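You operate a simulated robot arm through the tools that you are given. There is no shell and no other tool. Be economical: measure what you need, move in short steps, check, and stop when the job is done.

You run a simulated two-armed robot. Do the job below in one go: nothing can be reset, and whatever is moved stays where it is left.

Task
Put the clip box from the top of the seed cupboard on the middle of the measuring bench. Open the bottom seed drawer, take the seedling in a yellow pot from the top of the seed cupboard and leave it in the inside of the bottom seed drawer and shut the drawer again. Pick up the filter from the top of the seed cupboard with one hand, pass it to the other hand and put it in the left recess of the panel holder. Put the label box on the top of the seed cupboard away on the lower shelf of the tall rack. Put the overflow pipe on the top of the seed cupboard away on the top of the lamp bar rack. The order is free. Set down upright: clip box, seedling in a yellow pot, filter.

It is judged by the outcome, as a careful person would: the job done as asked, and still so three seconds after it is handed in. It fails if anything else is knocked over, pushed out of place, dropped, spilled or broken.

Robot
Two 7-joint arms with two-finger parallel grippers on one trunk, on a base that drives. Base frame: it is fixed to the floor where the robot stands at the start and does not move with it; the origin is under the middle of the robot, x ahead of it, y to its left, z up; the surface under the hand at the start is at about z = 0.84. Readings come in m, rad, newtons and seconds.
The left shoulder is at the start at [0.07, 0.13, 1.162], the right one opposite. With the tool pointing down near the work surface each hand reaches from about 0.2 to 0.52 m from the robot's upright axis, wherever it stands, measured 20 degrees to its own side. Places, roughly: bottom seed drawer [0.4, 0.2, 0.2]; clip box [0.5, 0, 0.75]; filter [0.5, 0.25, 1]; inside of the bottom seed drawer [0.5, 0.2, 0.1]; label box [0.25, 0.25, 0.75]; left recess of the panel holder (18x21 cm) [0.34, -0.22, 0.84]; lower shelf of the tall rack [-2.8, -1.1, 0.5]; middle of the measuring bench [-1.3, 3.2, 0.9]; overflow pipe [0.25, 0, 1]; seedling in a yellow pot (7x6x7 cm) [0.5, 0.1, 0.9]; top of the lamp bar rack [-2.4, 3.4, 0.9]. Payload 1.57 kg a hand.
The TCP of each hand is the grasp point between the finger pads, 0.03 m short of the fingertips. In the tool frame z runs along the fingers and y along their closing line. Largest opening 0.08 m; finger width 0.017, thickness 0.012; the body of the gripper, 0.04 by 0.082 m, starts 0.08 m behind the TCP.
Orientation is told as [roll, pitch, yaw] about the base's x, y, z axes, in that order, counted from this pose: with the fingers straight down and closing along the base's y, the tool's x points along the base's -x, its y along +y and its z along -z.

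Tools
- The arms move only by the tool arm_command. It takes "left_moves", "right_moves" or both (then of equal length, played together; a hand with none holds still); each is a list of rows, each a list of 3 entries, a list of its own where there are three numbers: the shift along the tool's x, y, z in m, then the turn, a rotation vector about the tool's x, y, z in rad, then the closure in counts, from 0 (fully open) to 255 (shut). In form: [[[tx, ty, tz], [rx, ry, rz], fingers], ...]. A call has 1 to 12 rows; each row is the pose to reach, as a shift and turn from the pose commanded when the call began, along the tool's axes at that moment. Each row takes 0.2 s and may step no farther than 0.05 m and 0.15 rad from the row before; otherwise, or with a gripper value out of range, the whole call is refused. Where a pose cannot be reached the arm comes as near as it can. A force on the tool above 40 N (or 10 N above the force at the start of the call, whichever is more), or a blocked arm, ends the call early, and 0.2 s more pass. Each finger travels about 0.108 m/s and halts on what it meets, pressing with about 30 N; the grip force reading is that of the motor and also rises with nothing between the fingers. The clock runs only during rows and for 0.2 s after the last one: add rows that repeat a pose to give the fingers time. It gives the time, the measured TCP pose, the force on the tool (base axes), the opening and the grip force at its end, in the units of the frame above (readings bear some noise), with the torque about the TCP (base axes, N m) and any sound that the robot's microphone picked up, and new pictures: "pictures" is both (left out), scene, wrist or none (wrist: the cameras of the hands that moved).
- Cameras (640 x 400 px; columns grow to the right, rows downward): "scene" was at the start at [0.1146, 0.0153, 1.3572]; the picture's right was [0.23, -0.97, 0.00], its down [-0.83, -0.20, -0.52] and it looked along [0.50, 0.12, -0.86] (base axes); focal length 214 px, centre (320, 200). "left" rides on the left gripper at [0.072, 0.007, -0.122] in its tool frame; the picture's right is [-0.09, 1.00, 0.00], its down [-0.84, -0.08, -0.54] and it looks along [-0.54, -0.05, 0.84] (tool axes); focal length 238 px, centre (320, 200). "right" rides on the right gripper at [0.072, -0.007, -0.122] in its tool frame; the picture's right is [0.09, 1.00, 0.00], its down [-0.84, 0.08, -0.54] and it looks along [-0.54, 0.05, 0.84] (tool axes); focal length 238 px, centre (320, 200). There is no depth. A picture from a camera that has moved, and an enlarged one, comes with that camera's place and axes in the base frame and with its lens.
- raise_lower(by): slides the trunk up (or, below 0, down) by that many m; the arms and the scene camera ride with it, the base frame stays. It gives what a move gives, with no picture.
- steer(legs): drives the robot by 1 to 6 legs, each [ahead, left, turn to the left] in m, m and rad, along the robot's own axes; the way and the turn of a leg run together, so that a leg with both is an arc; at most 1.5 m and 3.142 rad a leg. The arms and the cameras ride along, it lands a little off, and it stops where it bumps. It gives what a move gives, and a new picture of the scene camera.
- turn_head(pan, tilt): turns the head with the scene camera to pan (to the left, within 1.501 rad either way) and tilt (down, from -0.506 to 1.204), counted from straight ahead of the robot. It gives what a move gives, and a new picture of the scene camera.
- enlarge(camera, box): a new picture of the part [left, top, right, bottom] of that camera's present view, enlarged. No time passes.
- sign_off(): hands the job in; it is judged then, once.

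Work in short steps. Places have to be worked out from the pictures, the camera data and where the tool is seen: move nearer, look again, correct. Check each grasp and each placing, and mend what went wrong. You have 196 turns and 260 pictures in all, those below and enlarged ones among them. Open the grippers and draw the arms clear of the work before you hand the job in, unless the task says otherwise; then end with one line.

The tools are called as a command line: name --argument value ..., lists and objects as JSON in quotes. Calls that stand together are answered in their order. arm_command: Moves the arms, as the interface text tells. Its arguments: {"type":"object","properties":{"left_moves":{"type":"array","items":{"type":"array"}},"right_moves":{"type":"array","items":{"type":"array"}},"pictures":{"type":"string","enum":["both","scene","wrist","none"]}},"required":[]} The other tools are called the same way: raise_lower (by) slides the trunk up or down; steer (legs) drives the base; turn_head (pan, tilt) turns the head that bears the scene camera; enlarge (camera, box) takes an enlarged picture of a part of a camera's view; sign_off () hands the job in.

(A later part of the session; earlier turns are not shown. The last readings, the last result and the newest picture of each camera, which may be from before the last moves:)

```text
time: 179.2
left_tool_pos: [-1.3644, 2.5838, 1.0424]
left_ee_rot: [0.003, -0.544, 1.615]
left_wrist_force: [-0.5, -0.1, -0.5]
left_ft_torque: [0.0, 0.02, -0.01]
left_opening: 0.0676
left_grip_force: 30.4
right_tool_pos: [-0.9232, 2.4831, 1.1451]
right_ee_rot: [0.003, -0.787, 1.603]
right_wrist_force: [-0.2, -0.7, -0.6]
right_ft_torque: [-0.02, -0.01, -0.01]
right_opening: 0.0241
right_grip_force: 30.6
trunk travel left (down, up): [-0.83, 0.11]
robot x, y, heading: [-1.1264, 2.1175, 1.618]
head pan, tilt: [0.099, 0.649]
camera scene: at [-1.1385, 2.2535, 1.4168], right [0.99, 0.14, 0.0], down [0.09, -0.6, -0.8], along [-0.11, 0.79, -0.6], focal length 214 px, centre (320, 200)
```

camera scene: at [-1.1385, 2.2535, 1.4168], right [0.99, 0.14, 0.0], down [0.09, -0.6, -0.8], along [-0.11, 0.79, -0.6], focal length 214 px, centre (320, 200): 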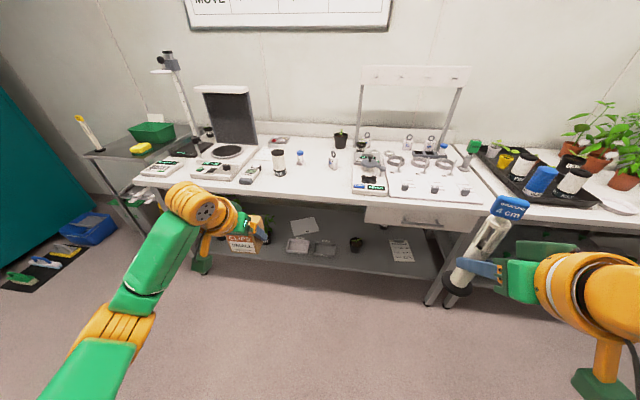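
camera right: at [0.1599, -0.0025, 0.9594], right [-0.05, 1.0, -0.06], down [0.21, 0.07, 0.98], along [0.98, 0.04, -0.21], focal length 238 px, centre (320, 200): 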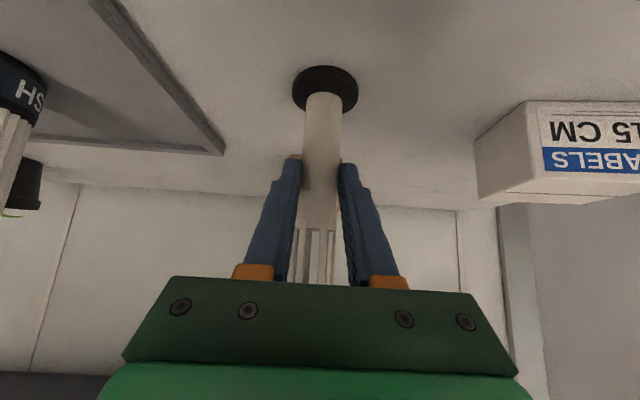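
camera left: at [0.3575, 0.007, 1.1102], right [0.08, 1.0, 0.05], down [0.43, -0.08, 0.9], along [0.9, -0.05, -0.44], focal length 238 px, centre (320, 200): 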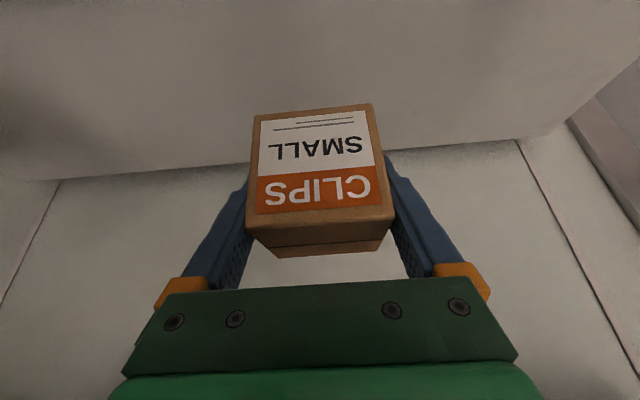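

Free spot on the bench middle: about x -1.31, y 3.1, between the small jar, weight and the scale. Drive closer (straighten heading) and look with the wrist camera.

steer --legs '[[0, 0, -0.047], [0.33, -0.03, 0]]'

turn_head --pan 0.3 --tilt 0.8

enlarge --camera "left" --box '[0, 0, 640, 390]'

```text
time: 181.7
left_tool_pos: [-1.3149, 2.9094, 1.0439]
left_ee_rot: [0.005, -0.549, 1.573]
left_wrist_force: [-0.3, -0.3, -0.5]
left_ft_torque: [-0.02, 0.02, 0.01]
left_opening: 0.0676
left_grip_force: 30.0
right_tool_pos: [-0.8777, 2.7922, 1.1453]
right_ee_rot: [0.004, -0.787, 1.561]
right_wrist_force: [-0.6, 0.0, -1.2]
right_ft_torque: [-0.02, -0.01, 0.02]
right_opening: 0.0243
right_grip_force: 30.0
trunk travel left (down, up): [-0.83, 0.11]
robot x, y, heading: [-1.0904, 2.4373, 1.574]
head pan, tilt: [0.099, 0.649]
camera scene: at [-1.1028, 2.5698, 1.4171], right [0.99, 0.1, 0.0], down [0.06, -0.6, -0.8], along [-0.08, 0.79, -0.6], focal length 214 px, centre (320, 200)
```

scene: 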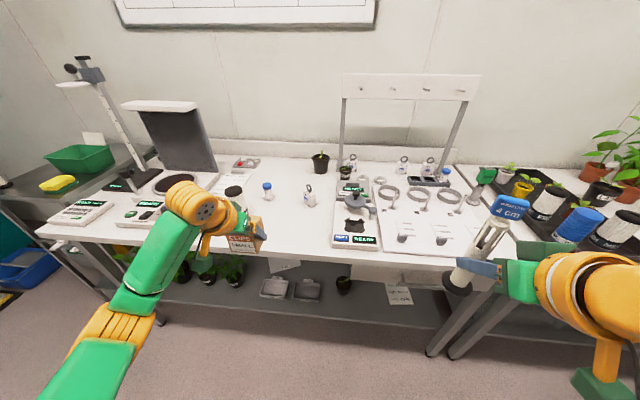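

```text
time: 182.5
left_tool_pos: [-1.3141, 2.9123, 1.0424]
left_ee_rot: [0.003, -0.547, 1.573]
left_wrist_force: [0.4, -0.9, -0.1]
left_ft_torque: [0.01, -0.02, -0.05]
left_opening: 0.0677
left_grip_force: 29.8
right_tool_pos: [-0.8772, 2.7933, 1.1451]
right_ee_rot: [0.004, -0.787, 1.56]
right_wrist_force: [-0.4, 0.3, -0.8]
right_ft_torque: [-0.04, -0.03, 0.0]
right_opening: 0.0242
right_grip_force: 29.4
trunk travel left (down, up): [-0.83, 0.11]
robot x, y, heading: [-1.0917, 2.4332, 1.569]
head pan, tilt: [0.3, 0.799]
camera scene: at [-1.1178, 2.5632, 1.4042], right [0.96, 0.3, 0.0], down [0.21, -0.68, -0.7], along [-0.21, 0.67, -0.72], focal length 214 px, centre (320, 200)
```

scene: 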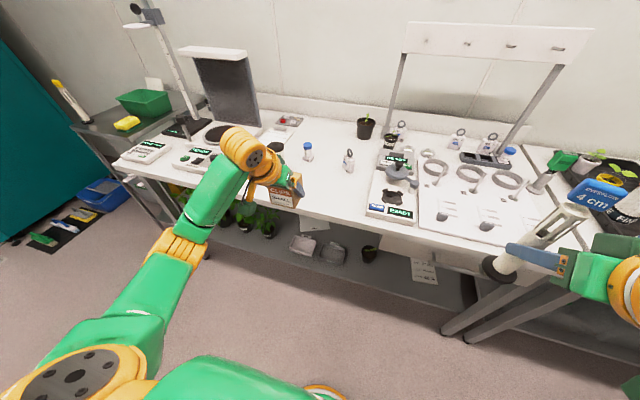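

```text
1.00 times, centred on (320, 195) of left (not enlarged: the box is as wide or as high as the picture)
camera zoom: at [-1.3198, 2.7876, 1.1095], right [-1.0, 0.08, 0.05], down [0.08, 0.43, 0.9], along [0.05, 0.9, -0.44], focal length 238 px, centre (320, 205)
```

zoom: 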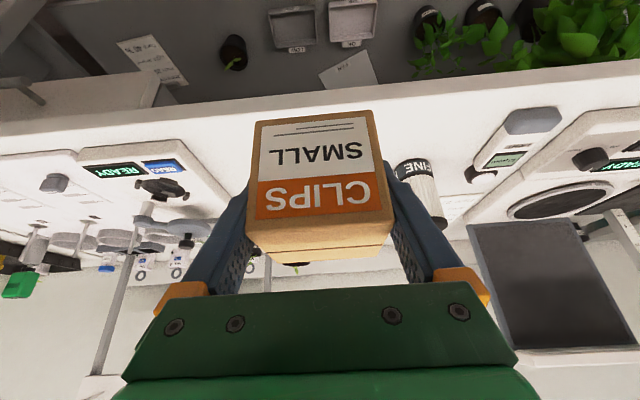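

Bench top z≈0.865, front edge y≈3.01. Drive ahead 0.2 so the clip box hovers at y≈3.12.

steer --legs '[[0.2, 0, 0]]'

arm_command --left_moves '[[[0.02, 0, 0.033], [0, 0, 0], 255], [[0.036, 0, 0.06], [0, 0, 0], 255]]' --pictures "both"

```text
time: 184.1
left_tool_pos: [-1.3129, 3.1079, 1.0437]
left_ee_rot: [0.004, -0.55, 1.568]
left_wrist_force: [-0.3, 0.4, -2.0]
left_ft_torque: [-0.02, 0.02, -0.04]
left_opening: 0.0679
left_grip_force: 29.7
right_tool_pos: [-0.8754, 2.9873, 1.1445]
right_ee_rot: [0.004, -0.789, 1.558]
right_wrist_force: [0.3, 0.0, -0.5]
right_ft_torque: [0.0, -0.04, -0.02]
right_opening: 0.0241
right_grip_force: 30.3
trunk travel left (down, up): [-0.83, 0.11]
robot x, y, heading: [-1.0928, 2.6331, 1.571]
head pan, tilt: [0.3, 0.799]
camera scene: at [-1.1173, 2.7576, 1.4046], right [0.96, 0.29, 0.0], down [0.21, -0.68, -0.7], along [-0.2, 0.67, -0.72], focal length 214 px, centre (320, 200)
```

scene: 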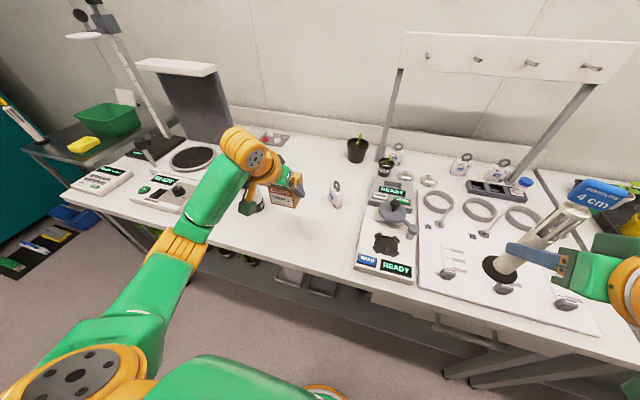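

```text
time: 184.7
left_tool_pos: [-1.3133, 3.1111, 0.9723]
left_ee_rot: [0.004, -0.546, 1.57]
left_wrist_force: [0.4, 0.0, -0.4]
left_ft_torque: [-0.04, 0.02, -0.02]
left_opening: 0.0677
left_grip_force: 29.6
right_tool_pos: [-0.8758, 2.9887, 1.1441]
right_ee_rot: [0.006, -0.785, 1.556]
right_wrist_force: [0.2, 0.1, -0.9]
right_ft_torque: [-0.03, 0.0, -0.02]
right_opening: 0.0241
right_grip_force: 30.0
trunk travel left (down, up): [-0.83, 0.11]
robot x, y, heading: [-1.0931, 2.6372, 1.57]
head pan, tilt: [0.3, 0.799]
camera scene: at [-1.1177, 2.7605, 1.4043], right [0.96, 0.29, 0.0], down [0.21, -0.69, -0.7], along [-0.2, 0.67, -0.72], focal length 214 px, centre (320, 200)
camera left: at [-1.3188, 2.9872, 1.0389], right [-1.0, 0.08, 0.05], down [0.08, 0.43, 0.9], along [0.05, 0.9, -0.44], focal length 238 px, centre (320, 200)
```

scene: 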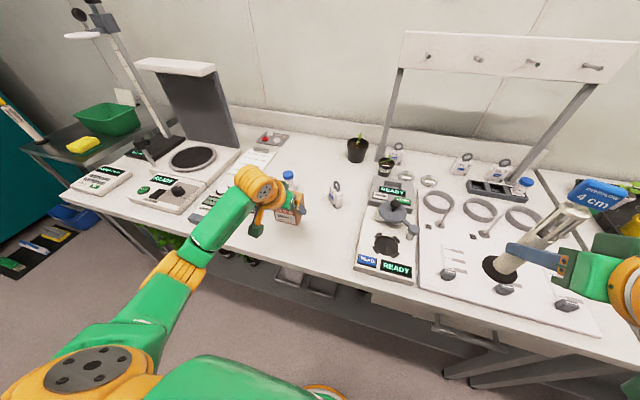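
left: 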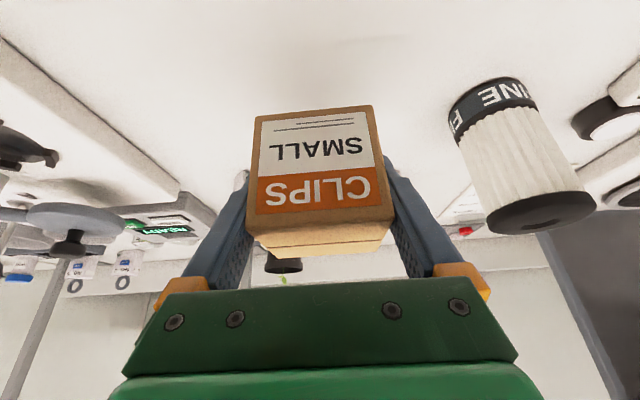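

Clear on all sides. Lower 5.5 cm, then in small steps to contact.

arm_command --left_moves '[[[0.0145, 0, 0.0235], [0, 0, 0], 255], [[0.0285, 0, 0.047], [0, 0, 0], 255], [[0.0285, 0, 0.047], [0, 0, 0], 255]]' --pictures "wrist"

arm_command --left_moves '[[[0.003, 0, 0.005], [0, 0, 0], 255], [[0.006, 0, 0.01], [0, 0, 0], 255], [[0.009, 0, 0.015], [0, 0, 0], 255], [[0.012, 0, 0.02], [0, 0, 0], 255]]' --pictures "none"

```text
time: 185.5
left_tool_pos: [-1.3114, 3.1118, 0.9153]
left_ee_rot: [0.004, -0.548, 1.569]
left_wrist_force: [-0.1, 0.6, -0.4]
left_ft_torque: [0.0, 0.0, -0.02]
left_opening: 0.0677
left_grip_force: 30.0
right_tool_pos: [-0.8752, 2.9899, 1.1436]
right_ee_rot: [0.004, -0.786, 1.558]
right_wrist_force: [0.1, 0.5, -1.4]
right_ft_torque: [-0.06, 0.01, 0.02]
right_opening: 0.0242
right_grip_force: 30.2
trunk travel left (down, up): [-0.83, 0.11]
robot x, y, heading: [-1.0936, 2.632, 1.566]
head pan, tilt: [0.3, 0.799]
camera left: at [-1.3168, 2.9874, 0.9821], right [-1.0, 0.08, 0.05], down [0.08, 0.43, 0.9], along [0.05, 0.9, -0.44], focal length 238 px, centre (320, 200)
```

left: 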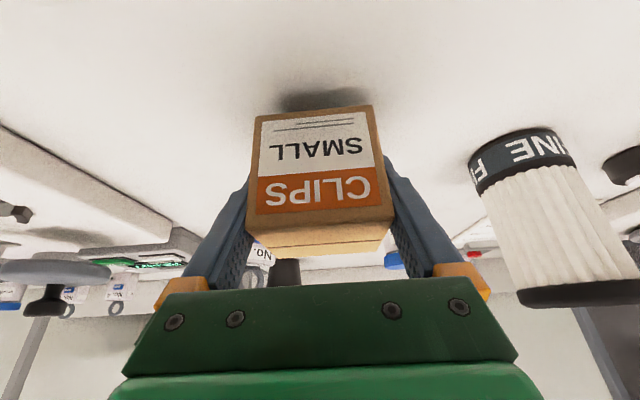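

```text
time: 186.5
left_tool_pos: [-1.3112, 3.1108, 0.898]
left_ee_rot: [0.005, -0.557, 1.568]
left_wrist_force: [-2.9, 6.6, 25.0]
left_ft_torque: [-0.41, -0.17, 0.01]
left_opening: 0.0672
left_grip_force: 30.7
right_tool_pos: [-0.8742, 2.9868, 1.1464]
right_ee_rot: [0.007, -0.79, 1.554]
right_wrist_force: [0.0, 0.6, -1.4]
right_ft_torque: [-0.05, -0.02, -0.01]
right_opening: 0.0242
right_grip_force: 29.7
trunk travel left (down, up): [-0.83, 0.11]
robot x, y, heading: [-1.0927, 2.6327, 1.566]
head pan, tilt: [0.3, 0.799]
```

Contact. Ease 4 mm up, open, and check.

arm_command --left_moves '[[[-0.002, 0, -0.0035], [0, 0, 0], 255], [[-0.002, 0, -0.0035], [0, 0, 0], 0], [[-0.002, 0, -0.0035], [0, 0, 0], 0], [[-0.002, 0, -0.0035], [0, 0, 0], 0]]' --pictures "wrist"

```text
time: 187.5
left_tool_pos: [-1.3134, 3.1108, 0.8965]
left_ee_rot: [0.004, -0.547, 1.569]
left_wrist_force: [0.8, 0.7, -0.2]
left_ft_torque: [0.02, -0.02, -0.04]
left_opening: 0.0797
left_grip_force: 0.0
right_tool_pos: [-0.876, 2.9904, 1.1439]
right_ee_rot: [0.007, -0.785, 1.556]
right_wrist_force: [0.0, 0.1, -1.3]
right_ft_torque: [-0.02, 0.0, 0.0]
right_opening: 0.0243
right_grip_force: 29.9
trunk travel left (down, up): [-0.83, 0.11]
robot x, y, heading: [-1.095, 2.6317, 1.565]
head pan, tilt: [0.3, 0.799]
camera left: at [-1.3181, 2.9867, 0.9645], right [-1.0, 0.08, 0.05], down [0.08, 0.43, 0.9], along [0.05, 0.9, -0.44], focal length 238 px, centre (320, 200)
```

left: 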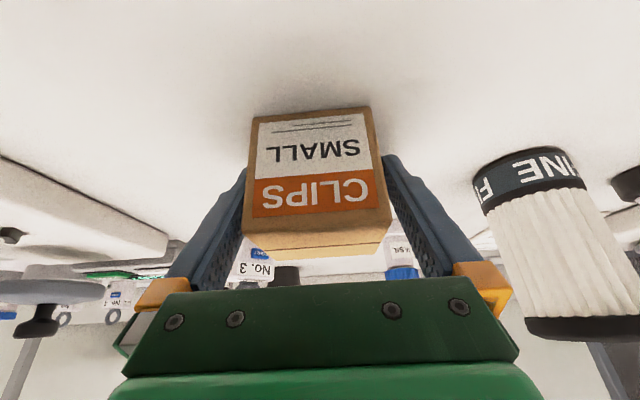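

Box released. Back the whole base straight away 0.3 m (fingers slide out along the sides), then verify.

arm_command --left_moves '[[[0.017, 0, -0.0104], [0, 0, 0], 0], [[0.051, 0, -0.031], [0, 0, 0], 0], [[0.085, 0, -0.052], [0, 0, 0], 0], [[0.075, 0, -0.09], [0, 0, 0], 0]]' --pictures "none"

steer --legs '[[-0.35, 0, 0]]'

turn_head --pan 0.3 --tilt 0.6

```text
time: 188.5
left_tool_pos: [-1.313, 3.0007, 0.9333]
left_ee_rot: [0.004, -0.548, 1.568]
left_wrist_force: [0.2, -0.5, 0.0]
left_ft_torque: [-0.01, 0.01, 0.03]
left_opening: 0.0797
left_grip_force: 0.1
right_tool_pos: [-0.876, 2.9906, 1.1438]
right_ee_rot: [0.005, -0.785, 1.556]
right_wrist_force: [0.5, 0.5, -0.7]
right_ft_torque: [-0.02, -0.01, 0.01]
right_opening: 0.0245
right_grip_force: 30.0
trunk travel left (down, up): [-0.83, 0.11]
robot x, y, heading: [-1.091, 2.6361, 1.574]
head pan, tilt: [0.3, 0.799]
```

```text
time: 190.7
left_tool_pos: [-1.3139, 2.6508, 0.9343]
left_ee_rot: [0.002, -0.545, 1.573]
left_wrist_force: [1.4, 0.5, -0.1]
left_ft_torque: [0.0, 0.01, -0.01]
left_opening: 0.0804
left_grip_force: 0.2
right_tool_pos: [-0.877, 2.6397, 1.1435]
right_ee_rot: [0.004, -0.783, 1.559]
right_wrist_force: [-0.7, 0.4, -1.0]
right_ft_torque: [-0.01, -0.01, 0.03]
right_opening: 0.0242
right_grip_force: 30.4
trunk travel left (down, up): [-0.83, 0.11]
robot x, y, heading: [-1.0946, 2.2826, 1.573]
head pan, tilt: [0.3, 0.799]
camera scene: at [-1.1179, 2.4115, 1.404], right [0.96, 0.29, 0.0], down [0.21, -0.69, -0.7], along [-0.21, 0.67, -0.72], focal length 214 px, centre (320, 200)
```

scene: 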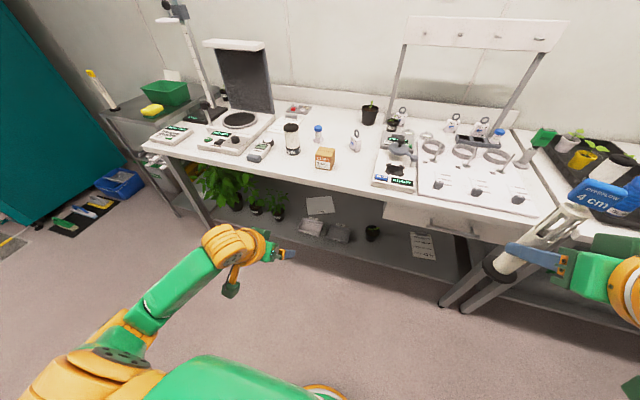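

```text
time: 191.5
left_tool_pos: [-1.3138, 2.6502, 0.9339]
left_ee_rot: [0.004, -0.547, 1.571]
left_wrist_force: [0.4, -1.0, 0.6]
left_ft_torque: [-0.02, 0.0, 0.01]
left_opening: 0.0802
left_grip_force: 0.1
right_tool_pos: [-0.8775, 2.638, 1.1443]
right_ee_rot: [0.005, -0.784, 1.558]
right_wrist_force: [0.4, -0.4, -0.7]
right_ft_torque: [-0.04, -0.02, 0.02]
right_opening: 0.0241
right_grip_force: 29.6
trunk travel left (down, up): [-0.83, 0.11]
robot x, y, heading: [-1.0946, 2.2843, 1.57]
head pan, tilt: [0.3, 0.6]
camera scene: at [-1.1202, 2.4165, 1.4211], right [0.96, 0.29, 0.0], down [0.17, -0.54, -0.82], along [-0.24, 0.79, -0.57], focal length 214 px, centre (320, 200)
```

scene: 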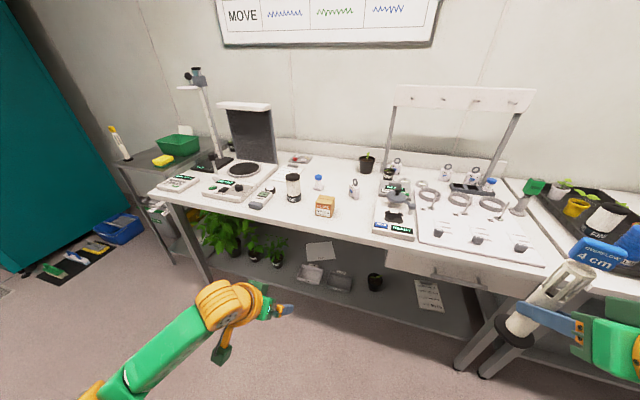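

Clip box stands upright in the bench's middle. Now carry the pipe: drive left 1.4 m in front of the lamp bar rack.

steer --legs '[[0, 1.4, 0]]'

turn_head --pan -0.15 --tilt 0.6

```text
time: 198.4
left_tool_pos: [-2.7053, 2.6597, 0.9342]
left_ee_rot: [0.003, -0.546, 1.561]
left_wrist_force: [0.3, 0.7, 0.3]
left_ft_torque: [0.0, 0.04, 0.0]
left_opening: 0.0797
left_grip_force: 0.1
right_tool_pos: [-2.2683, 2.6435, 1.1453]
right_ee_rot: [0.005, -0.786, 1.548]
right_wrist_force: [0.0, -0.4, -0.7]
right_ft_torque: [-0.04, 0.03, 0.03]
right_opening: 0.0244
right_grip_force: 30.2
trunk travel left (down, up): [-0.83, 0.11]
robot x, y, heading: [-2.4867, 2.2907, 1.558]
head pan, tilt: [0.3, 0.6]
camera scene: at [-2.513, 2.4252, 1.4211], right [0.96, 0.29, 0.0], down [0.16, -0.54, -0.82], along [-0.24, 0.79, -0.57], focal length 214 px, centre (320, 200)
```

scene: 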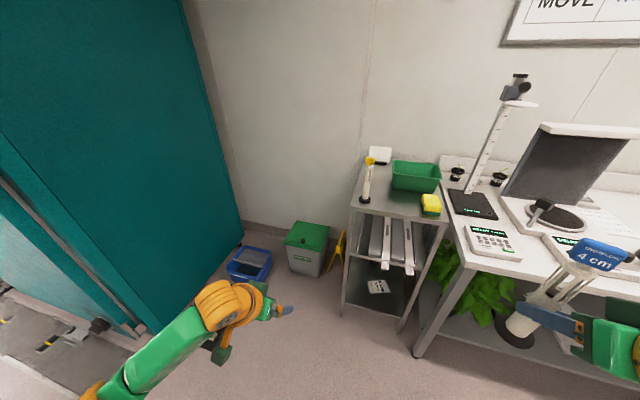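

```text
time: 199.3
left_tool_pos: [-2.7057, 2.6604, 0.9342]
left_ee_rot: [0.003, -0.545, 1.562]
left_wrist_force: [-0.8, 0.0, -0.3]
left_ft_torque: [-0.02, -0.01, -0.01]
left_opening: 0.0799
left_grip_force: 0.0
right_tool_pos: [-2.2699, 2.6447, 1.1454]
right_ee_rot: [0.004, -0.787, 1.549]
right_wrist_force: [-0.4, -0.2, -0.8]
right_ft_torque: [0.0, 0.03, 0.01]
right_opening: 0.0243
right_grip_force: 29.4
trunk travel left (down, up): [-0.83, 0.11]
robot x, y, heading: [-2.4841, 2.2884, 1.561]
head pan, tilt: [-0.15, 0.6]
camera scene: at [-2.4745, 2.4277, 1.4211], right [0.99, -0.16, 0.0], down [-0.09, -0.56, -0.82], along [0.13, 0.81, -0.57], focal length 214 px, centre (320, 200)
```

scene: 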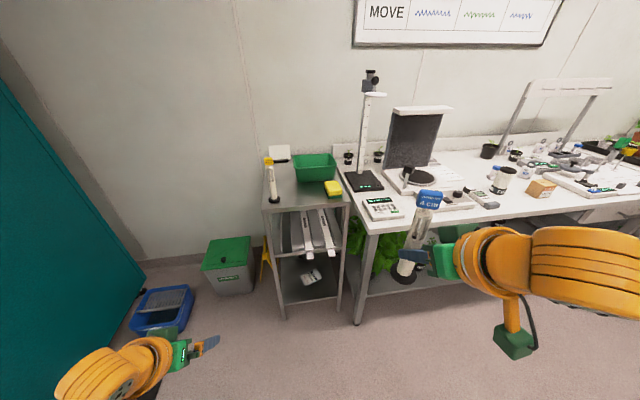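

Rack top spans x≈-2.6…-2.22, y≈3.17–3.6; free spot in front middle near (-2.42, 3.27), between the existing tube and the sponge. Drive ahead 0.4 and left 0.15, then recheck.

steer --legs '[[0, 0, 0.01], [0.4, 0.15, 0]]'

arm_command --right_moves '[[[0, 0, 0], [0, 0, 0], 255]]' --pictures "wrist"

```text
time: 202.3
left_tool_pos: [-2.8581, 3.0563, 0.9346]
left_ee_rot: [0.005, -0.548, 1.565]
left_wrist_force: [-1.0, 0.4, -0.5]
left_ft_torque: [0.01, -0.01, -0.01]
left_opening: 0.0801
left_grip_force: 0.0
right_tool_pos: [-2.4221, 3.042, 1.144]
right_ee_rot: [0.005, -0.788, 1.551]
right_wrist_force: [-0.3, -0.2, -1.6]
right_ft_torque: [-0.01, -0.01, 0.03]
right_opening: 0.0244
right_grip_force: 30.2
trunk travel left (down, up): [-0.83, 0.11]
robot x, y, heading: [-2.6421, 2.6851, 1.558]
head pan, tilt: [-0.15, 0.6]
camera scene: at [-2.6266, 2.8238, 1.4213], right [0.99, -0.16, 0.0], down [-0.09, -0.56, -0.83], along [0.13, 0.82, -0.56], focal length 214 px, centre (320, 200)
```

scene: 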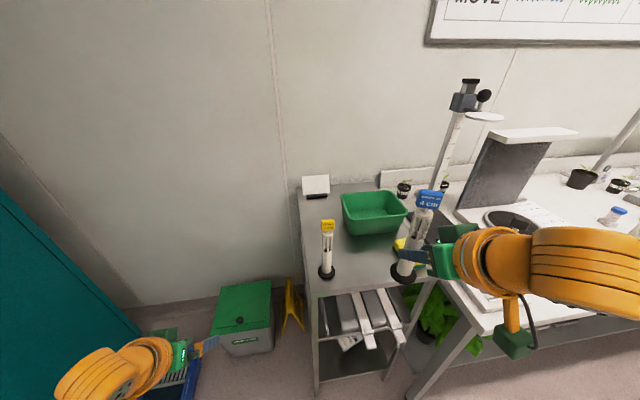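

```text
time: 202.7
left_tool_pos: [-2.8594, 3.0563, 0.9344]
left_ee_rot: [0.004, -0.546, 1.568]
left_wrist_force: [1.0, -0.1, 0.8]
left_ft_torque: [0.01, -0.01, -0.01]
left_opening: 0.08
left_grip_force: 0.1
right_tool_pos: [-2.4227, 3.0439, 1.144]
right_ee_rot: [0.005, -0.786, 1.552]
right_wrist_force: [0.6, -0.8, -2.0]
right_ft_torque: [-0.01, -0.01, 0.02]
right_opening: 0.0241
right_grip_force: 30.4
trunk travel left (down, up): [-0.83, 0.11]
robot x, y, heading: [-2.639, 2.6868, 1.563]
head pan, tilt: [-0.15, 0.6]
camera right: at [-2.4189, 2.9058, 1.1792], right [-1.0, -0.05, -0.06], down [-0.07, 0.21, 0.98], along [-0.04, 0.98, -0.21], focal length 238 px, centre (320, 200)
```

right: 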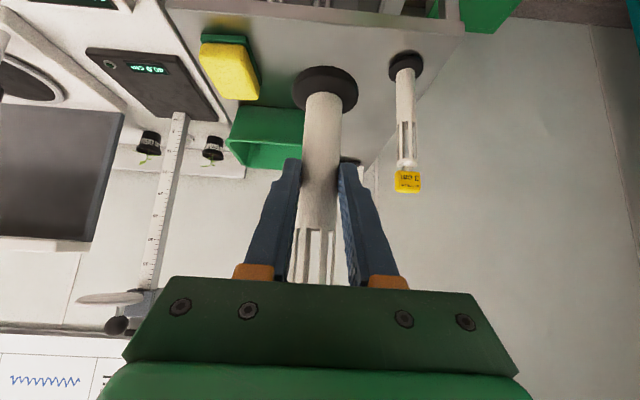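

Rack top is at z≈0.90; target (-2.425, 3.25) sits midway between the existing tube and the sponge. Drive ahead 0.2 and check.

steer --legs '[[0.2, 0, 0]]'

raise_lower --by -0.1

turn_head --pan -0.3 --tilt 0.85

arm_command --right_moves '[[[0, 0, 0], [0, 0, 0], 255]]' --pictures "wrist"

```text
time: 204.3
left_tool_pos: [-2.8566, 3.2593, 0.9349]
left_ee_rot: [0.004, -0.55, 1.564]
left_wrist_force: [-0.3, 0.3, -0.2]
left_ft_torque: [-0.01, -0.01, 0.0]
left_opening: 0.08
left_grip_force: 0.0
right_tool_pos: [-2.4198, 3.2456, 1.1454]
right_ee_rot: [0.006, -0.788, 1.551]
right_wrist_force: [-0.3, -0.3, -0.4]
right_ft_torque: [-0.02, -0.02, 0.01]
right_opening: 0.0242
right_grip_force: 30.0
trunk travel left (down, up): [-0.83, 0.11]
robot x, y, heading: [-2.6407, 2.8966, 1.559]
head pan, tilt: [-0.15, 0.6]
camera scene: at [-2.6253, 3.027, 1.4215], right [0.99, -0.16, 0.0], down [-0.09, -0.56, -0.83], along [0.13, 0.82, -0.56], focal length 214 px, centre (320, 200)
```

scene: 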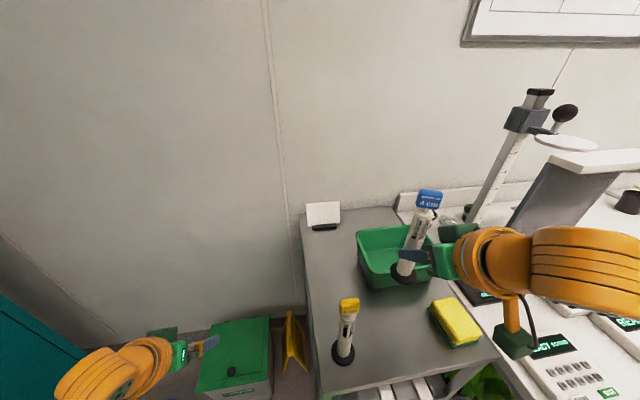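

```text
time: 205.6
left_tool_pos: [-2.8556, 3.2622, 0.8345]
left_ee_rot: [0.004, -0.545, 1.562]
left_wrist_force: [0.2, 0.8, 0.4]
left_ft_torque: [0.01, -0.01, 0.0]
left_opening: 0.0801
left_grip_force: 0.1
right_tool_pos: [-2.4198, 3.2479, 1.0448]
right_ee_rot: [0.006, -0.785, 1.551]
right_wrist_force: [0.1, -0.4, -0.7]
right_ft_torque: [-0.03, 0.01, 0.03]
right_opening: 0.0243
right_grip_force: 29.5
trunk travel left (down, up): [-0.73, 0.21]
robot x, y, heading: [-2.6358, 2.8916, 1.562]
head pan, tilt: [-0.15, 0.6]
```

```text
time: 206.4
left_tool_pos: [-2.8554, 3.2626, 0.8343]
left_ee_rot: [0.004, -0.546, 1.561]
left_wrist_force: [-1.2, 1.0, 0.4]
left_ft_torque: [0.02, -0.01, 0.0]
left_opening: 0.0801
left_grip_force: 0.0
right_tool_pos: [-2.4189, 3.2476, 1.044]
right_ee_rot: [0.005, -0.785, 1.55]
right_wrist_force: [-0.2, 0.3, -0.5]
right_ft_torque: [-0.02, -0.04, 0.0]
right_opening: 0.0242
right_grip_force: 29.2
trunk travel left (down, up): [-0.73, 0.21]
robot x, y, heading: [-2.6377, 2.8941, 1.561]
head pan, tilt: [-0.3, 0.85]
camera scene: at [-2.6156, 3.0176, 1.3003], right [0.95, -0.3, 0.0], down [-0.23, -0.72, -0.66], along [0.2, 0.63, -0.75], focal length 214 px, centre (320, 200)
```

scene: 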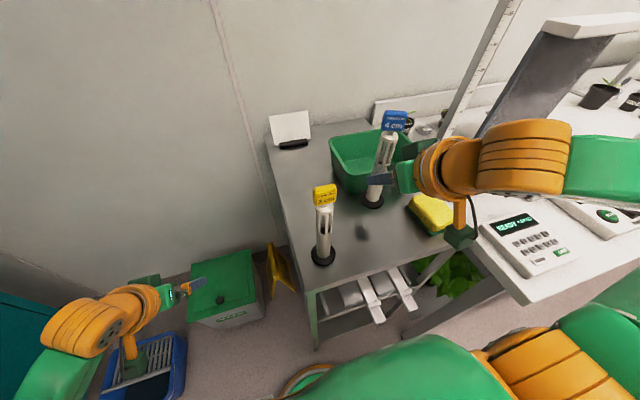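

```text
time: 206.8
left_tool_pos: [-2.8559, 3.2618, 0.835]
left_ee_rot: [0.003, -0.547, 1.561]
left_wrist_force: [-0.1, 0.0, -0.5]
left_ft_torque: [0.01, 0.0, -0.06]
left_opening: 0.0802
left_grip_force: 0.0
right_tool_pos: [-2.4198, 3.2478, 1.0445]
right_ee_rot: [0.007, -0.786, 1.551]
right_wrist_force: [0.2, 0.2, -1.4]
right_ft_torque: [-0.05, 0.02, -0.02]
right_opening: 0.0242
right_grip_force: 29.5
trunk travel left (down, up): [-0.73, 0.21]
robot x, y, heading: [-2.6343, 2.8914, 1.564]
head pan, tilt: [-0.3, 0.85]
camera right: at [-2.4168, 3.1102, 1.0792], right [-1.0, -0.05, -0.06], down [-0.07, 0.21, 0.98], along [-0.03, 0.98, -0.21], focal length 238 px, centre (320, 200)
```

right: 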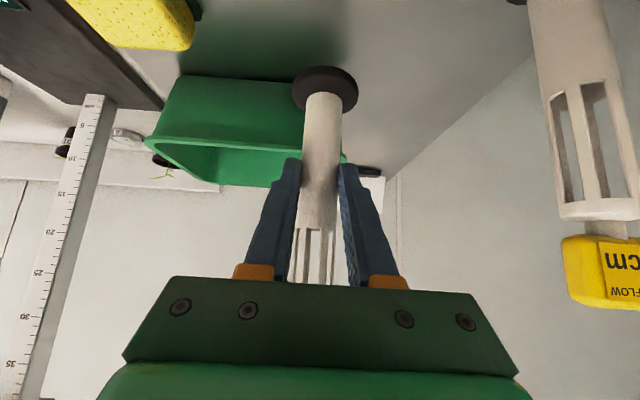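

Flange is clear of bin, sponge and tube. Lower 5 cm, then to contact.

raise_lower --by -0.05

raise_lower --by -0.01

```text
time: 207.7
left_tool_pos: [-2.8565, 3.2618, 0.7843]
left_ee_rot: [0.002, -0.547, 1.562]
left_wrist_force: [0.8, -0.4, -0.5]
left_ft_torque: [0.0, 0.02, 0.0]
left_opening: 0.08
left_grip_force: 0.1
right_tool_pos: [-2.419, 3.247, 0.9939]
right_ee_rot: [0.005, -0.785, 1.552]
right_wrist_force: [0.0, 0.2, -1.4]
right_ft_torque: [0.0, 0.0, -0.01]
right_opening: 0.0239
right_grip_force: 29.7
trunk travel left (down, up): [-0.68, 0.26]
robot x, y, heading: [-2.6404, 2.8918, 1.559]
head pan, tilt: [-0.3, 0.85]
```

```text
time: 208.3
left_tool_pos: [-2.8563, 3.2617, 0.7756]
left_ee_rot: [0.001, -0.549, 1.562]
left_wrist_force: [-0.2, 0.3, -0.2]
left_ft_torque: [0.02, 0.01, -0.02]
left_opening: 0.0802
left_grip_force: 0.0
right_tool_pos: [-2.4201, 3.2479, 0.9856]
right_ee_rot: [0.006, -0.788, 1.55]
right_wrist_force: [0.6, 0.0, 2.4]
right_ft_torque: [0.01, -0.03, 0.01]
right_opening: 0.0242
right_grip_force: 30.1
trunk travel left (down, up): [-0.67, 0.27]
robot x, y, heading: [-2.6401, 2.8961, 1.561]
head pan, tilt: [-0.3, 0.85]
```

Light contact (2.4 N). Lower 2 mm more and release.

raise_lower --by -0.002

arm_command --right_moves '[[[0, 0, 0], [0, 0, 0], 170], [[0, 0, 0], [0, 0, 0], 80], [[0, 0, 0], [0, 0, 0], 80]]' --pictures "both"

```text
time: 208.8
left_tool_pos: [-2.8579, 3.2609, 0.7728]
left_ee_rot: [0.001, -0.548, 1.563]
left_wrist_force: [0.3, 0.6, 0.3]
left_ft_torque: [0.0, 0.0, 0.01]
left_opening: 0.0798
left_grip_force: 0.1
right_tool_pos: [-2.4206, 3.2463, 0.9849]
right_ee_rot: [0.005, -0.793, 1.55]
right_wrist_force: [2.1, 3.9, 18.2]
right_ft_torque: [0.32, -0.17, -0.02]
right_opening: 0.0243
right_grip_force: 29.9
trunk travel left (down, up): [-0.668, 0.272]
robot x, y, heading: [-2.639, 2.8954, 1.563]
head pan, tilt: [-0.3, 0.85]
```

```text
time: 209.6
left_tool_pos: [-2.8569, 3.2629, 0.7726]
left_ee_rot: [0.004, -0.547, 1.561]
left_wrist_force: [0.2, 0.5, 0.0]
left_ft_torque: [-0.04, 0.0, -0.02]
left_opening: 0.0798
left_grip_force: 0.0
right_tool_pos: [-2.4192, 3.2471, 0.9822]
right_ee_rot: [0.005, -0.785, 1.55]
right_wrist_force: [0.1, 0.2, -0.8]
right_ft_torque: [-0.03, -0.02, -0.02]
right_opening: 0.0547
right_grip_force: 0.0
trunk travel left (down, up): [-0.668, 0.272]
robot x, y, heading: [-2.6349, 2.8919, 1.561]
head pan, tilt: [-0.3, 0.85]
camera scene: at [-2.6155, 3.0175, 1.2382], right [0.95, -0.3, 0.0], down [-0.23, -0.72, -0.66], along [0.2, 0.63, -0.75], focal length 214 px, centre (320, 200)
camera right: at [-2.4168, 3.1102, 1.0172], right [-1.0, -0.05, -0.06], down [-0.07, 0.21, 0.98], along [-0.03, 0.98, -0.21], focal length 238 px, centre (320, 200)
```

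scene: 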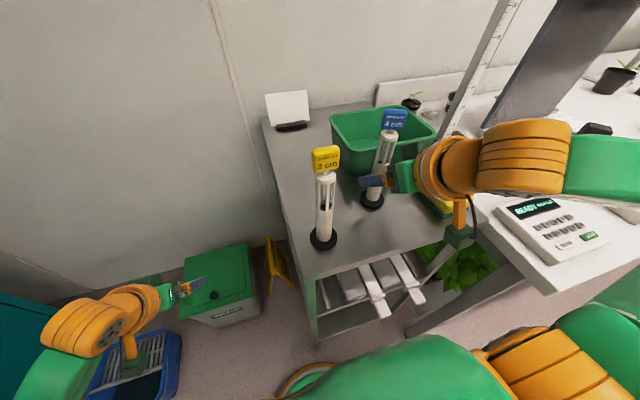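
right: 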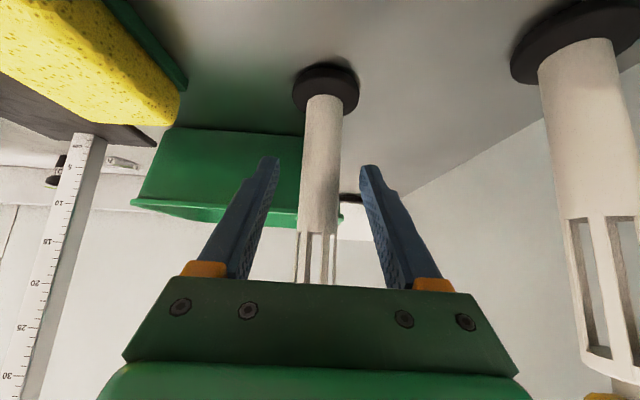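

Pipe stands upright on the rack. Back straight out.

steer --legs '[[-0.3, 0, 0]]'

raise_lower --by 0.2

turn_head --pan -0.2 --tilt 0.6

```text
time: 211.6
left_tool_pos: [-2.8605, 2.9674, 0.7719]
left_ee_rot: [0.004, -0.547, 1.563]
left_wrist_force: [-0.2, 0.2, -0.5]
left_ft_torque: [0.0, 0.03, -0.01]
left_opening: 0.0799
left_grip_force: 0.1
right_tool_pos: [-2.4224, 2.9535, 0.9826]
right_ee_rot: [0.005, -0.786, 1.551]
right_wrist_force: [-1.0, -0.1, 0.4]
right_ft_torque: [-0.02, 0.01, -0.01]
right_opening: 0.055
right_grip_force: 0.1
trunk travel left (down, up): [-0.668, 0.272]
robot x, y, heading: [-2.6416, 2.5975, 1.566]
head pan, tilt: [-0.3, 0.85]
camera scene: at [-2.6184, 2.7228, 1.2382], right [0.95, -0.3, 0.0], down [-0.23, -0.72, -0.66], along [0.2, 0.63, -0.75], focal length 214 px, centre (320, 200)
```

scene: 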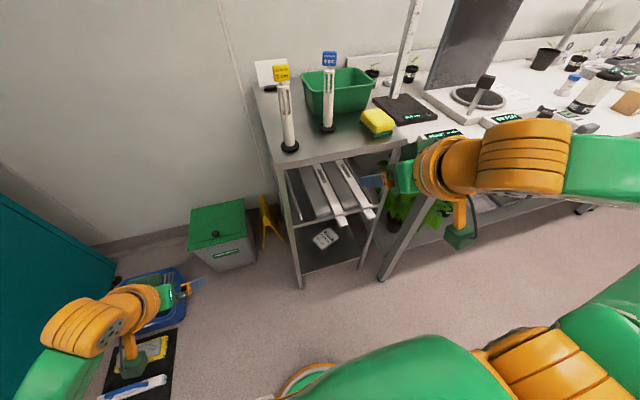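

```text
time: 213.8
left_tool_pos: [-2.8603, 2.966, 0.9718]
left_ee_rot: [0.004, -0.546, 1.563]
left_wrist_force: [-0.4, -0.2, -0.1]
left_ft_torque: [0.01, -0.03, -0.01]
left_opening: 0.0798
left_grip_force: 0.0
right_tool_pos: [-2.4232, 2.9529, 1.1814]
right_ee_rot: [0.005, -0.783, 1.551]
right_wrist_force: [0.0, 0.4, -1.0]
right_ft_torque: [0.01, -0.04, 0.01]
right_opening: 0.0549
right_grip_force: 0.0
trunk travel left (down, up): [-0.868, 0.072]
robot x, y, heading: [-2.6421, 2.6019, 1.562]
head pan, tilt: [-0.3, 0.85]
```

```text
time: 214.6
left_tool_pos: [-2.8603, 2.9666, 0.9718]
left_ee_rot: [0.003, -0.546, 1.565]
left_wrist_force: [1.0, -0.6, 0.0]
left_ft_torque: [-0.02, 0.03, -0.02]
left_opening: 0.0804
left_grip_force: 0.1
right_tool_pos: [-2.4231, 2.9529, 1.1825]
right_ee_rot: [0.005, -0.786, 1.552]
right_wrist_force: [0.3, -0.3, -0.1]
right_ft_torque: [0.01, -0.04, 0.0]
right_opening: 0.055
right_grip_force: 0.1
trunk travel left (down, up): [-0.868, 0.072]
robot x, y, heading: [-2.6413, 2.5971, 1.56]
head pan, tilt: [-0.201, 0.6]
camera scene: at [-2.6238, 2.7342, 1.4591], right [0.98, -0.21, 0.0], down [-0.12, -0.55, -0.82], along [0.17, 0.81, -0.57], focal length 214 px, centre (320, 200)
```

scene: 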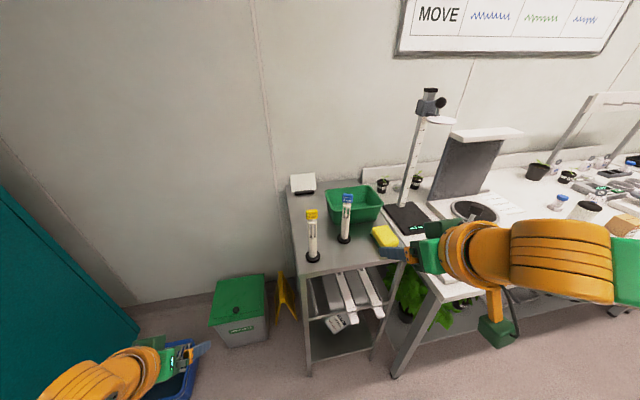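

Pipe is placed. Return to the cupboard for the label box: I'll approach it from the cupboard's left end (facing -y), so its short side is across the left hand's fingers.

steer --legs '[[-1.2, -1.0, 0], [-0.4, -1.2, 0], [0, 0, -3.13]]'

turn_head --pan 0.4 --tilt 0.6

```text
refused: leg 1 is longer than a leg can be; nothing moved
```

```text
time: 215.6
left_tool_pos: [-2.8601, 2.966, 0.9726]
left_ee_rot: [0.005, -0.544, 1.565]
left_wrist_force: [0.0, 0.2, 0.5]
left_ft_torque: [0.02, 0.0, -0.03]
left_opening: 0.0802
left_grip_force: 0.1
right_tool_pos: [-2.4234, 2.9533, 1.1819]
right_ee_rot: [0.004, -0.785, 1.551]
right_wrist_force: [0.4, 0.3, -0.3]
right_ft_torque: [0.01, -0.01, -0.03]
right_opening: 0.0547
right_grip_force: 0.1
trunk travel left (down, up): [-0.868, 0.072]
robot x, y, heading: [-2.6418, 2.5975, 1.564]
head pan, tilt: [0.4, 0.6]
camera scene: at [-2.6757, 2.7293, 1.4591], right [0.92, 0.38, 0.0], down [0.22, -0.52, -0.83], along [-0.31, 0.76, -0.56], focal length 214 px, centre (320, 200)
```

scene: 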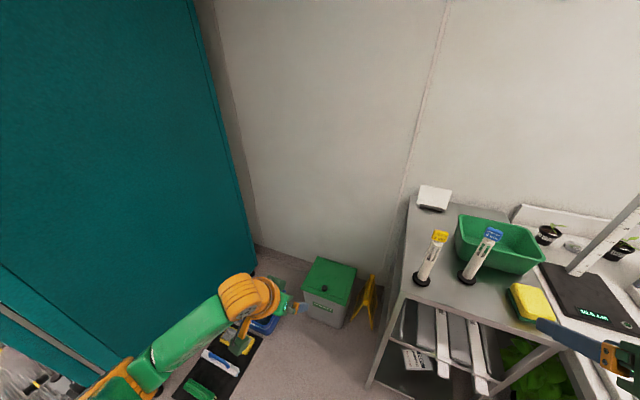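

Split the path into shorter legs.

steer --legs '[[-0.9, -1.1, 0], [-0.7, -1.1, 0], [0, 0, -3.13]]'

turn_head --pan 0.4 --tilt 0.6

```text
time: 236.4
left_tool_pos: [-0.2767, 0.5624, 0.9731]
left_ee_rot: [0.004, -0.547, -1.662]
left_wrist_force: [0.3, 0.1, -0.3]
left_ft_torque: [0.02, 0.01, 0.02]
left_opening: 0.08
left_grip_force: 0.0
right_tool_pos: [-0.711, 0.6132, 1.1824]
right_ee_rot: [0.005, -0.784, -1.673]
right_wrist_force: [0.3, 0.5, 0.7]
right_ft_torque: [-0.01, 0.01, -0.03]
right_opening: 0.0551
right_grip_force: 0.1
trunk travel left (down, up): [-0.868, 0.072]
robot x, y, heading: [-0.4659, 0.9477, -1.665]
head pan, tilt: [0.4, 0.6]
camera scene: at [-0.4444, 0.8139, 1.4591], right [-0.95, -0.3, 0.0], down [-0.17, 0.54, -0.82], along [0.25, -0.79, -0.57], focal length 214 px, centre (320, 200)
```

scene: 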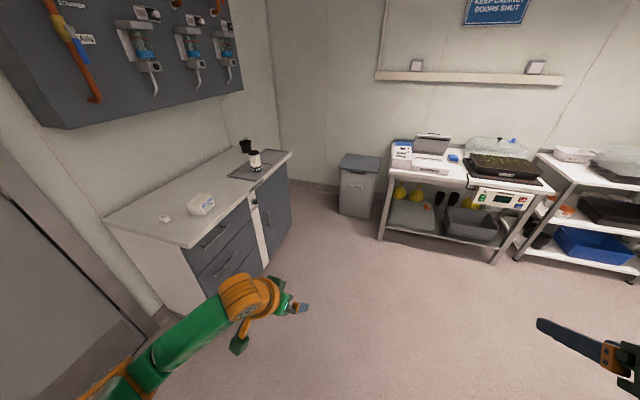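

```text
time: 237.0
left_tool_pos: [-0.2778, 0.5627, 0.9717]
left_ee_rot: [0.004, -0.546, -1.659]
left_wrist_force: [-0.4, -0.4, -0.2]
left_ft_torque: [0.0, 0.01, -0.02]
left_opening: 0.0798
left_grip_force: 0.1
right_tool_pos: [-0.7115, 0.6134, 1.1828]
right_ee_rot: [0.004, -0.784, -1.675]
right_wrist_force: [0.2, -0.4, -0.3]
right_ft_torque: [-0.01, 0.02, 0.0]
right_opening: 0.0549
right_grip_force: 0.1
trunk travel left (down, up): [-0.868, 0.072]
robot x, y, heading: [-0.4638, 0.9477, -1.667]
head pan, tilt: [0.4, 0.6]
camera scene: at [-0.4445, 0.8139, 1.4591], right [-0.95, -0.3, 0.0], down [-0.17, 0.54, -0.83], along [0.25, -0.79, -0.56], focal length 214 px, centre (320, 200)
```

scene: 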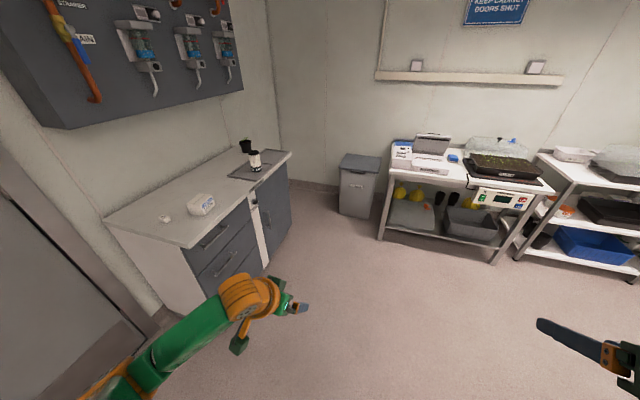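

Straighten the heading and move toward the cupboard's left end.

steer --legs '[[0, 0, 0.096], [0.1, 0.35, 0]]'

turn_head --pan 0.9 --tilt 0.7

```text
time: 239.8
left_tool_pos: [0.1127, 0.4801, 0.9731]
left_ee_rot: [0.005, -0.546, -1.578]
left_wrist_force: [-0.3, -0.1, -0.2]
left_ft_torque: [0.0, 0.0, 0.0]
left_opening: 0.0797
left_grip_force: 0.0
right_tool_pos: [-0.3242, 0.4917, 1.181]
right_ee_rot: [0.009, -0.787, -1.59]
right_wrist_force: [-0.2, -0.6, 0.0]
right_ft_torque: [0.03, 0.02, 0.03]
right_opening: 0.0551
right_grip_force: 0.1
trunk travel left (down, up): [-0.868, 0.072]
robot x, y, heading: [-0.1049, 0.8459, -1.579]
head pan, tilt: [0.4, 0.6]
camera scene: at [-0.0768, 0.7158, 1.4593], right [-0.92, -0.38, 0.0], down [-0.22, 0.52, -0.83], along [0.32, -0.76, -0.56], focal length 214 px, centre (320, 200)
```

scene: 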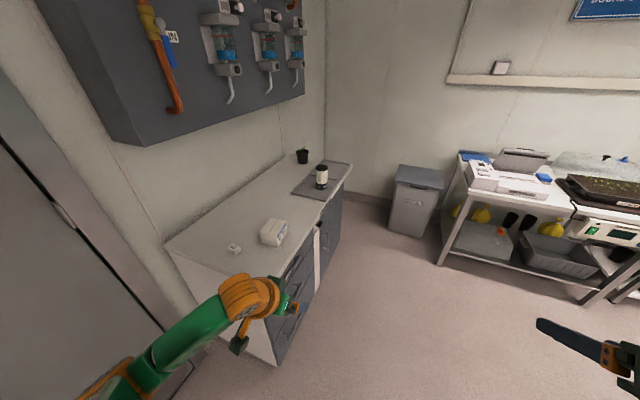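

```text
time: 240.8
left_tool_pos: [0.1137, 0.4797, 0.9717]
left_ee_rot: [0.003, -0.544, -1.574]
left_wrist_force: [0.0, 0.0, -0.2]
left_ft_torque: [-0.01, 0.01, 0.0]
left_opening: 0.0799
left_grip_force: 0.1
right_tool_pos: [-0.3226, 0.491, 1.184]
right_ee_rot: [0.005, -0.785, -1.587]
right_wrist_force: [0.6, -0.1, 0.3]
right_ft_torque: [-0.02, 0.01, -0.02]
right_opening: 0.0551
right_grip_force: 0.0
trunk travel left (down, up): [-0.868, 0.072]
robot x, y, heading: [-0.1035, 0.8472, -1.573]
head pan, tilt: [0.901, 0.7]
camera scene: at [-0.0417, 0.7435, 1.4505], right [-0.63, -0.78, 0.0], down [-0.5, 0.4, -0.76], along [0.6, -0.48, -0.64], focal length 214 px, centre (320, 200)
```

scene: 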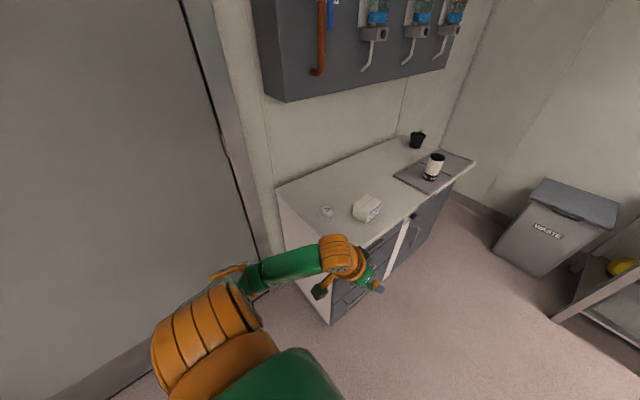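

Elbow stays well off the wall. Continue: left 0.215, ahead 0.07, then look with the left wrist camera.

steer --legs '[[0.07, 0.215, 0]]'

arm_command --left_moves '[[[0, 0, 0], [0, 0, 0], 0]]' --pictures "wrist"

```text
time: 242.5
left_tool_pos: [0.3244, 0.41, 0.9722]
left_ee_rot: [0.005, -0.547, -1.577]
left_wrist_force: [-0.3, -0.1, 0.2]
left_ft_torque: [-0.01, -0.01, 0.03]
left_opening: 0.0801
left_grip_force: 0.0
right_tool_pos: [-0.1142, 0.4228, 1.1819]
right_ee_rot: [0.008, -0.787, -1.59]
right_wrist_force: [-0.2, -0.2, 0.7]
right_ft_torque: [0.01, -0.02, 0.0]
right_opening: 0.0548
right_grip_force: 0.1
trunk travel left (down, up): [-0.868, 0.072]
robot x, y, heading: [0.1072, 0.7757, -1.576]
head pan, tilt: [0.901, 0.7]
camera scene: at [0.1675, 0.6739, 1.4508], right [-0.63, -0.78, 0.0], down [-0.5, 0.4, -0.77], along [0.6, -0.48, -0.64], focal length 214 px, centre (320, 200)
```

scene: 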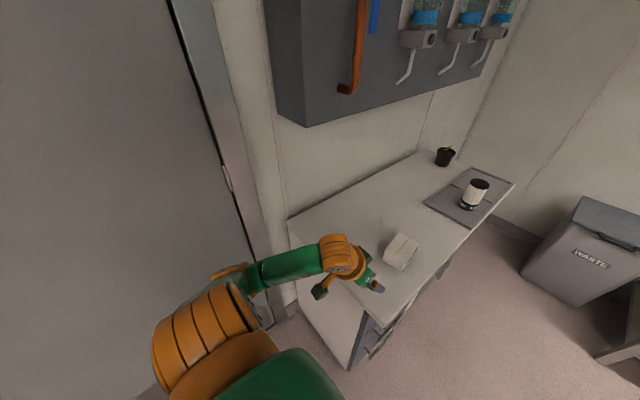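

```text
time: 242.9
left_tool_pos: [0.3269, 0.4079, 0.9718]
left_ee_rot: [0.004, -0.545, -1.573]
left_wrist_force: [-0.2, -0.5, 0.1]
left_ft_torque: [-0.02, -0.03, 0.0]
left_opening: 0.0799
left_grip_force: 0.1
right_tool_pos: [-0.1088, 0.4211, 1.1826]
right_ee_rot: [0.006, -0.787, -1.588]
right_wrist_force: [0.3, -0.4, -0.8]
right_ft_torque: [0.05, 0.01, 0.0]
right_opening: 0.0551
right_grip_force: 0.1
trunk travel left (down, up): [-0.868, 0.072]
robot x, y, heading: [0.1079, 0.7757, -1.573]
head pan, tilt: [0.901, 0.7]
camera left: at [0.3343, 0.5334, 1.0392], right [1.0, -0.08, 0.05], down [-0.08, -0.43, 0.9], along [-0.05, -0.9, -0.44], focal length 238 px, centre (320, 200)
```

left: 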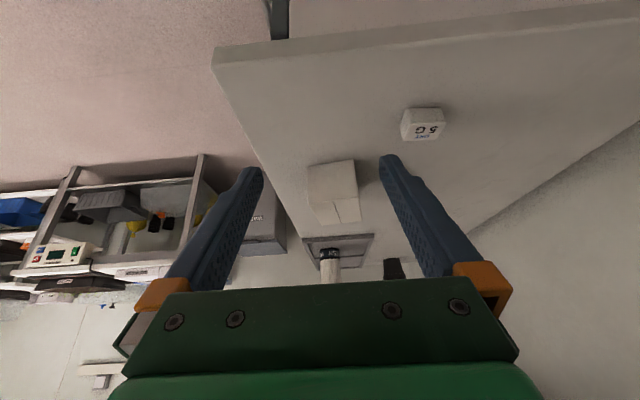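

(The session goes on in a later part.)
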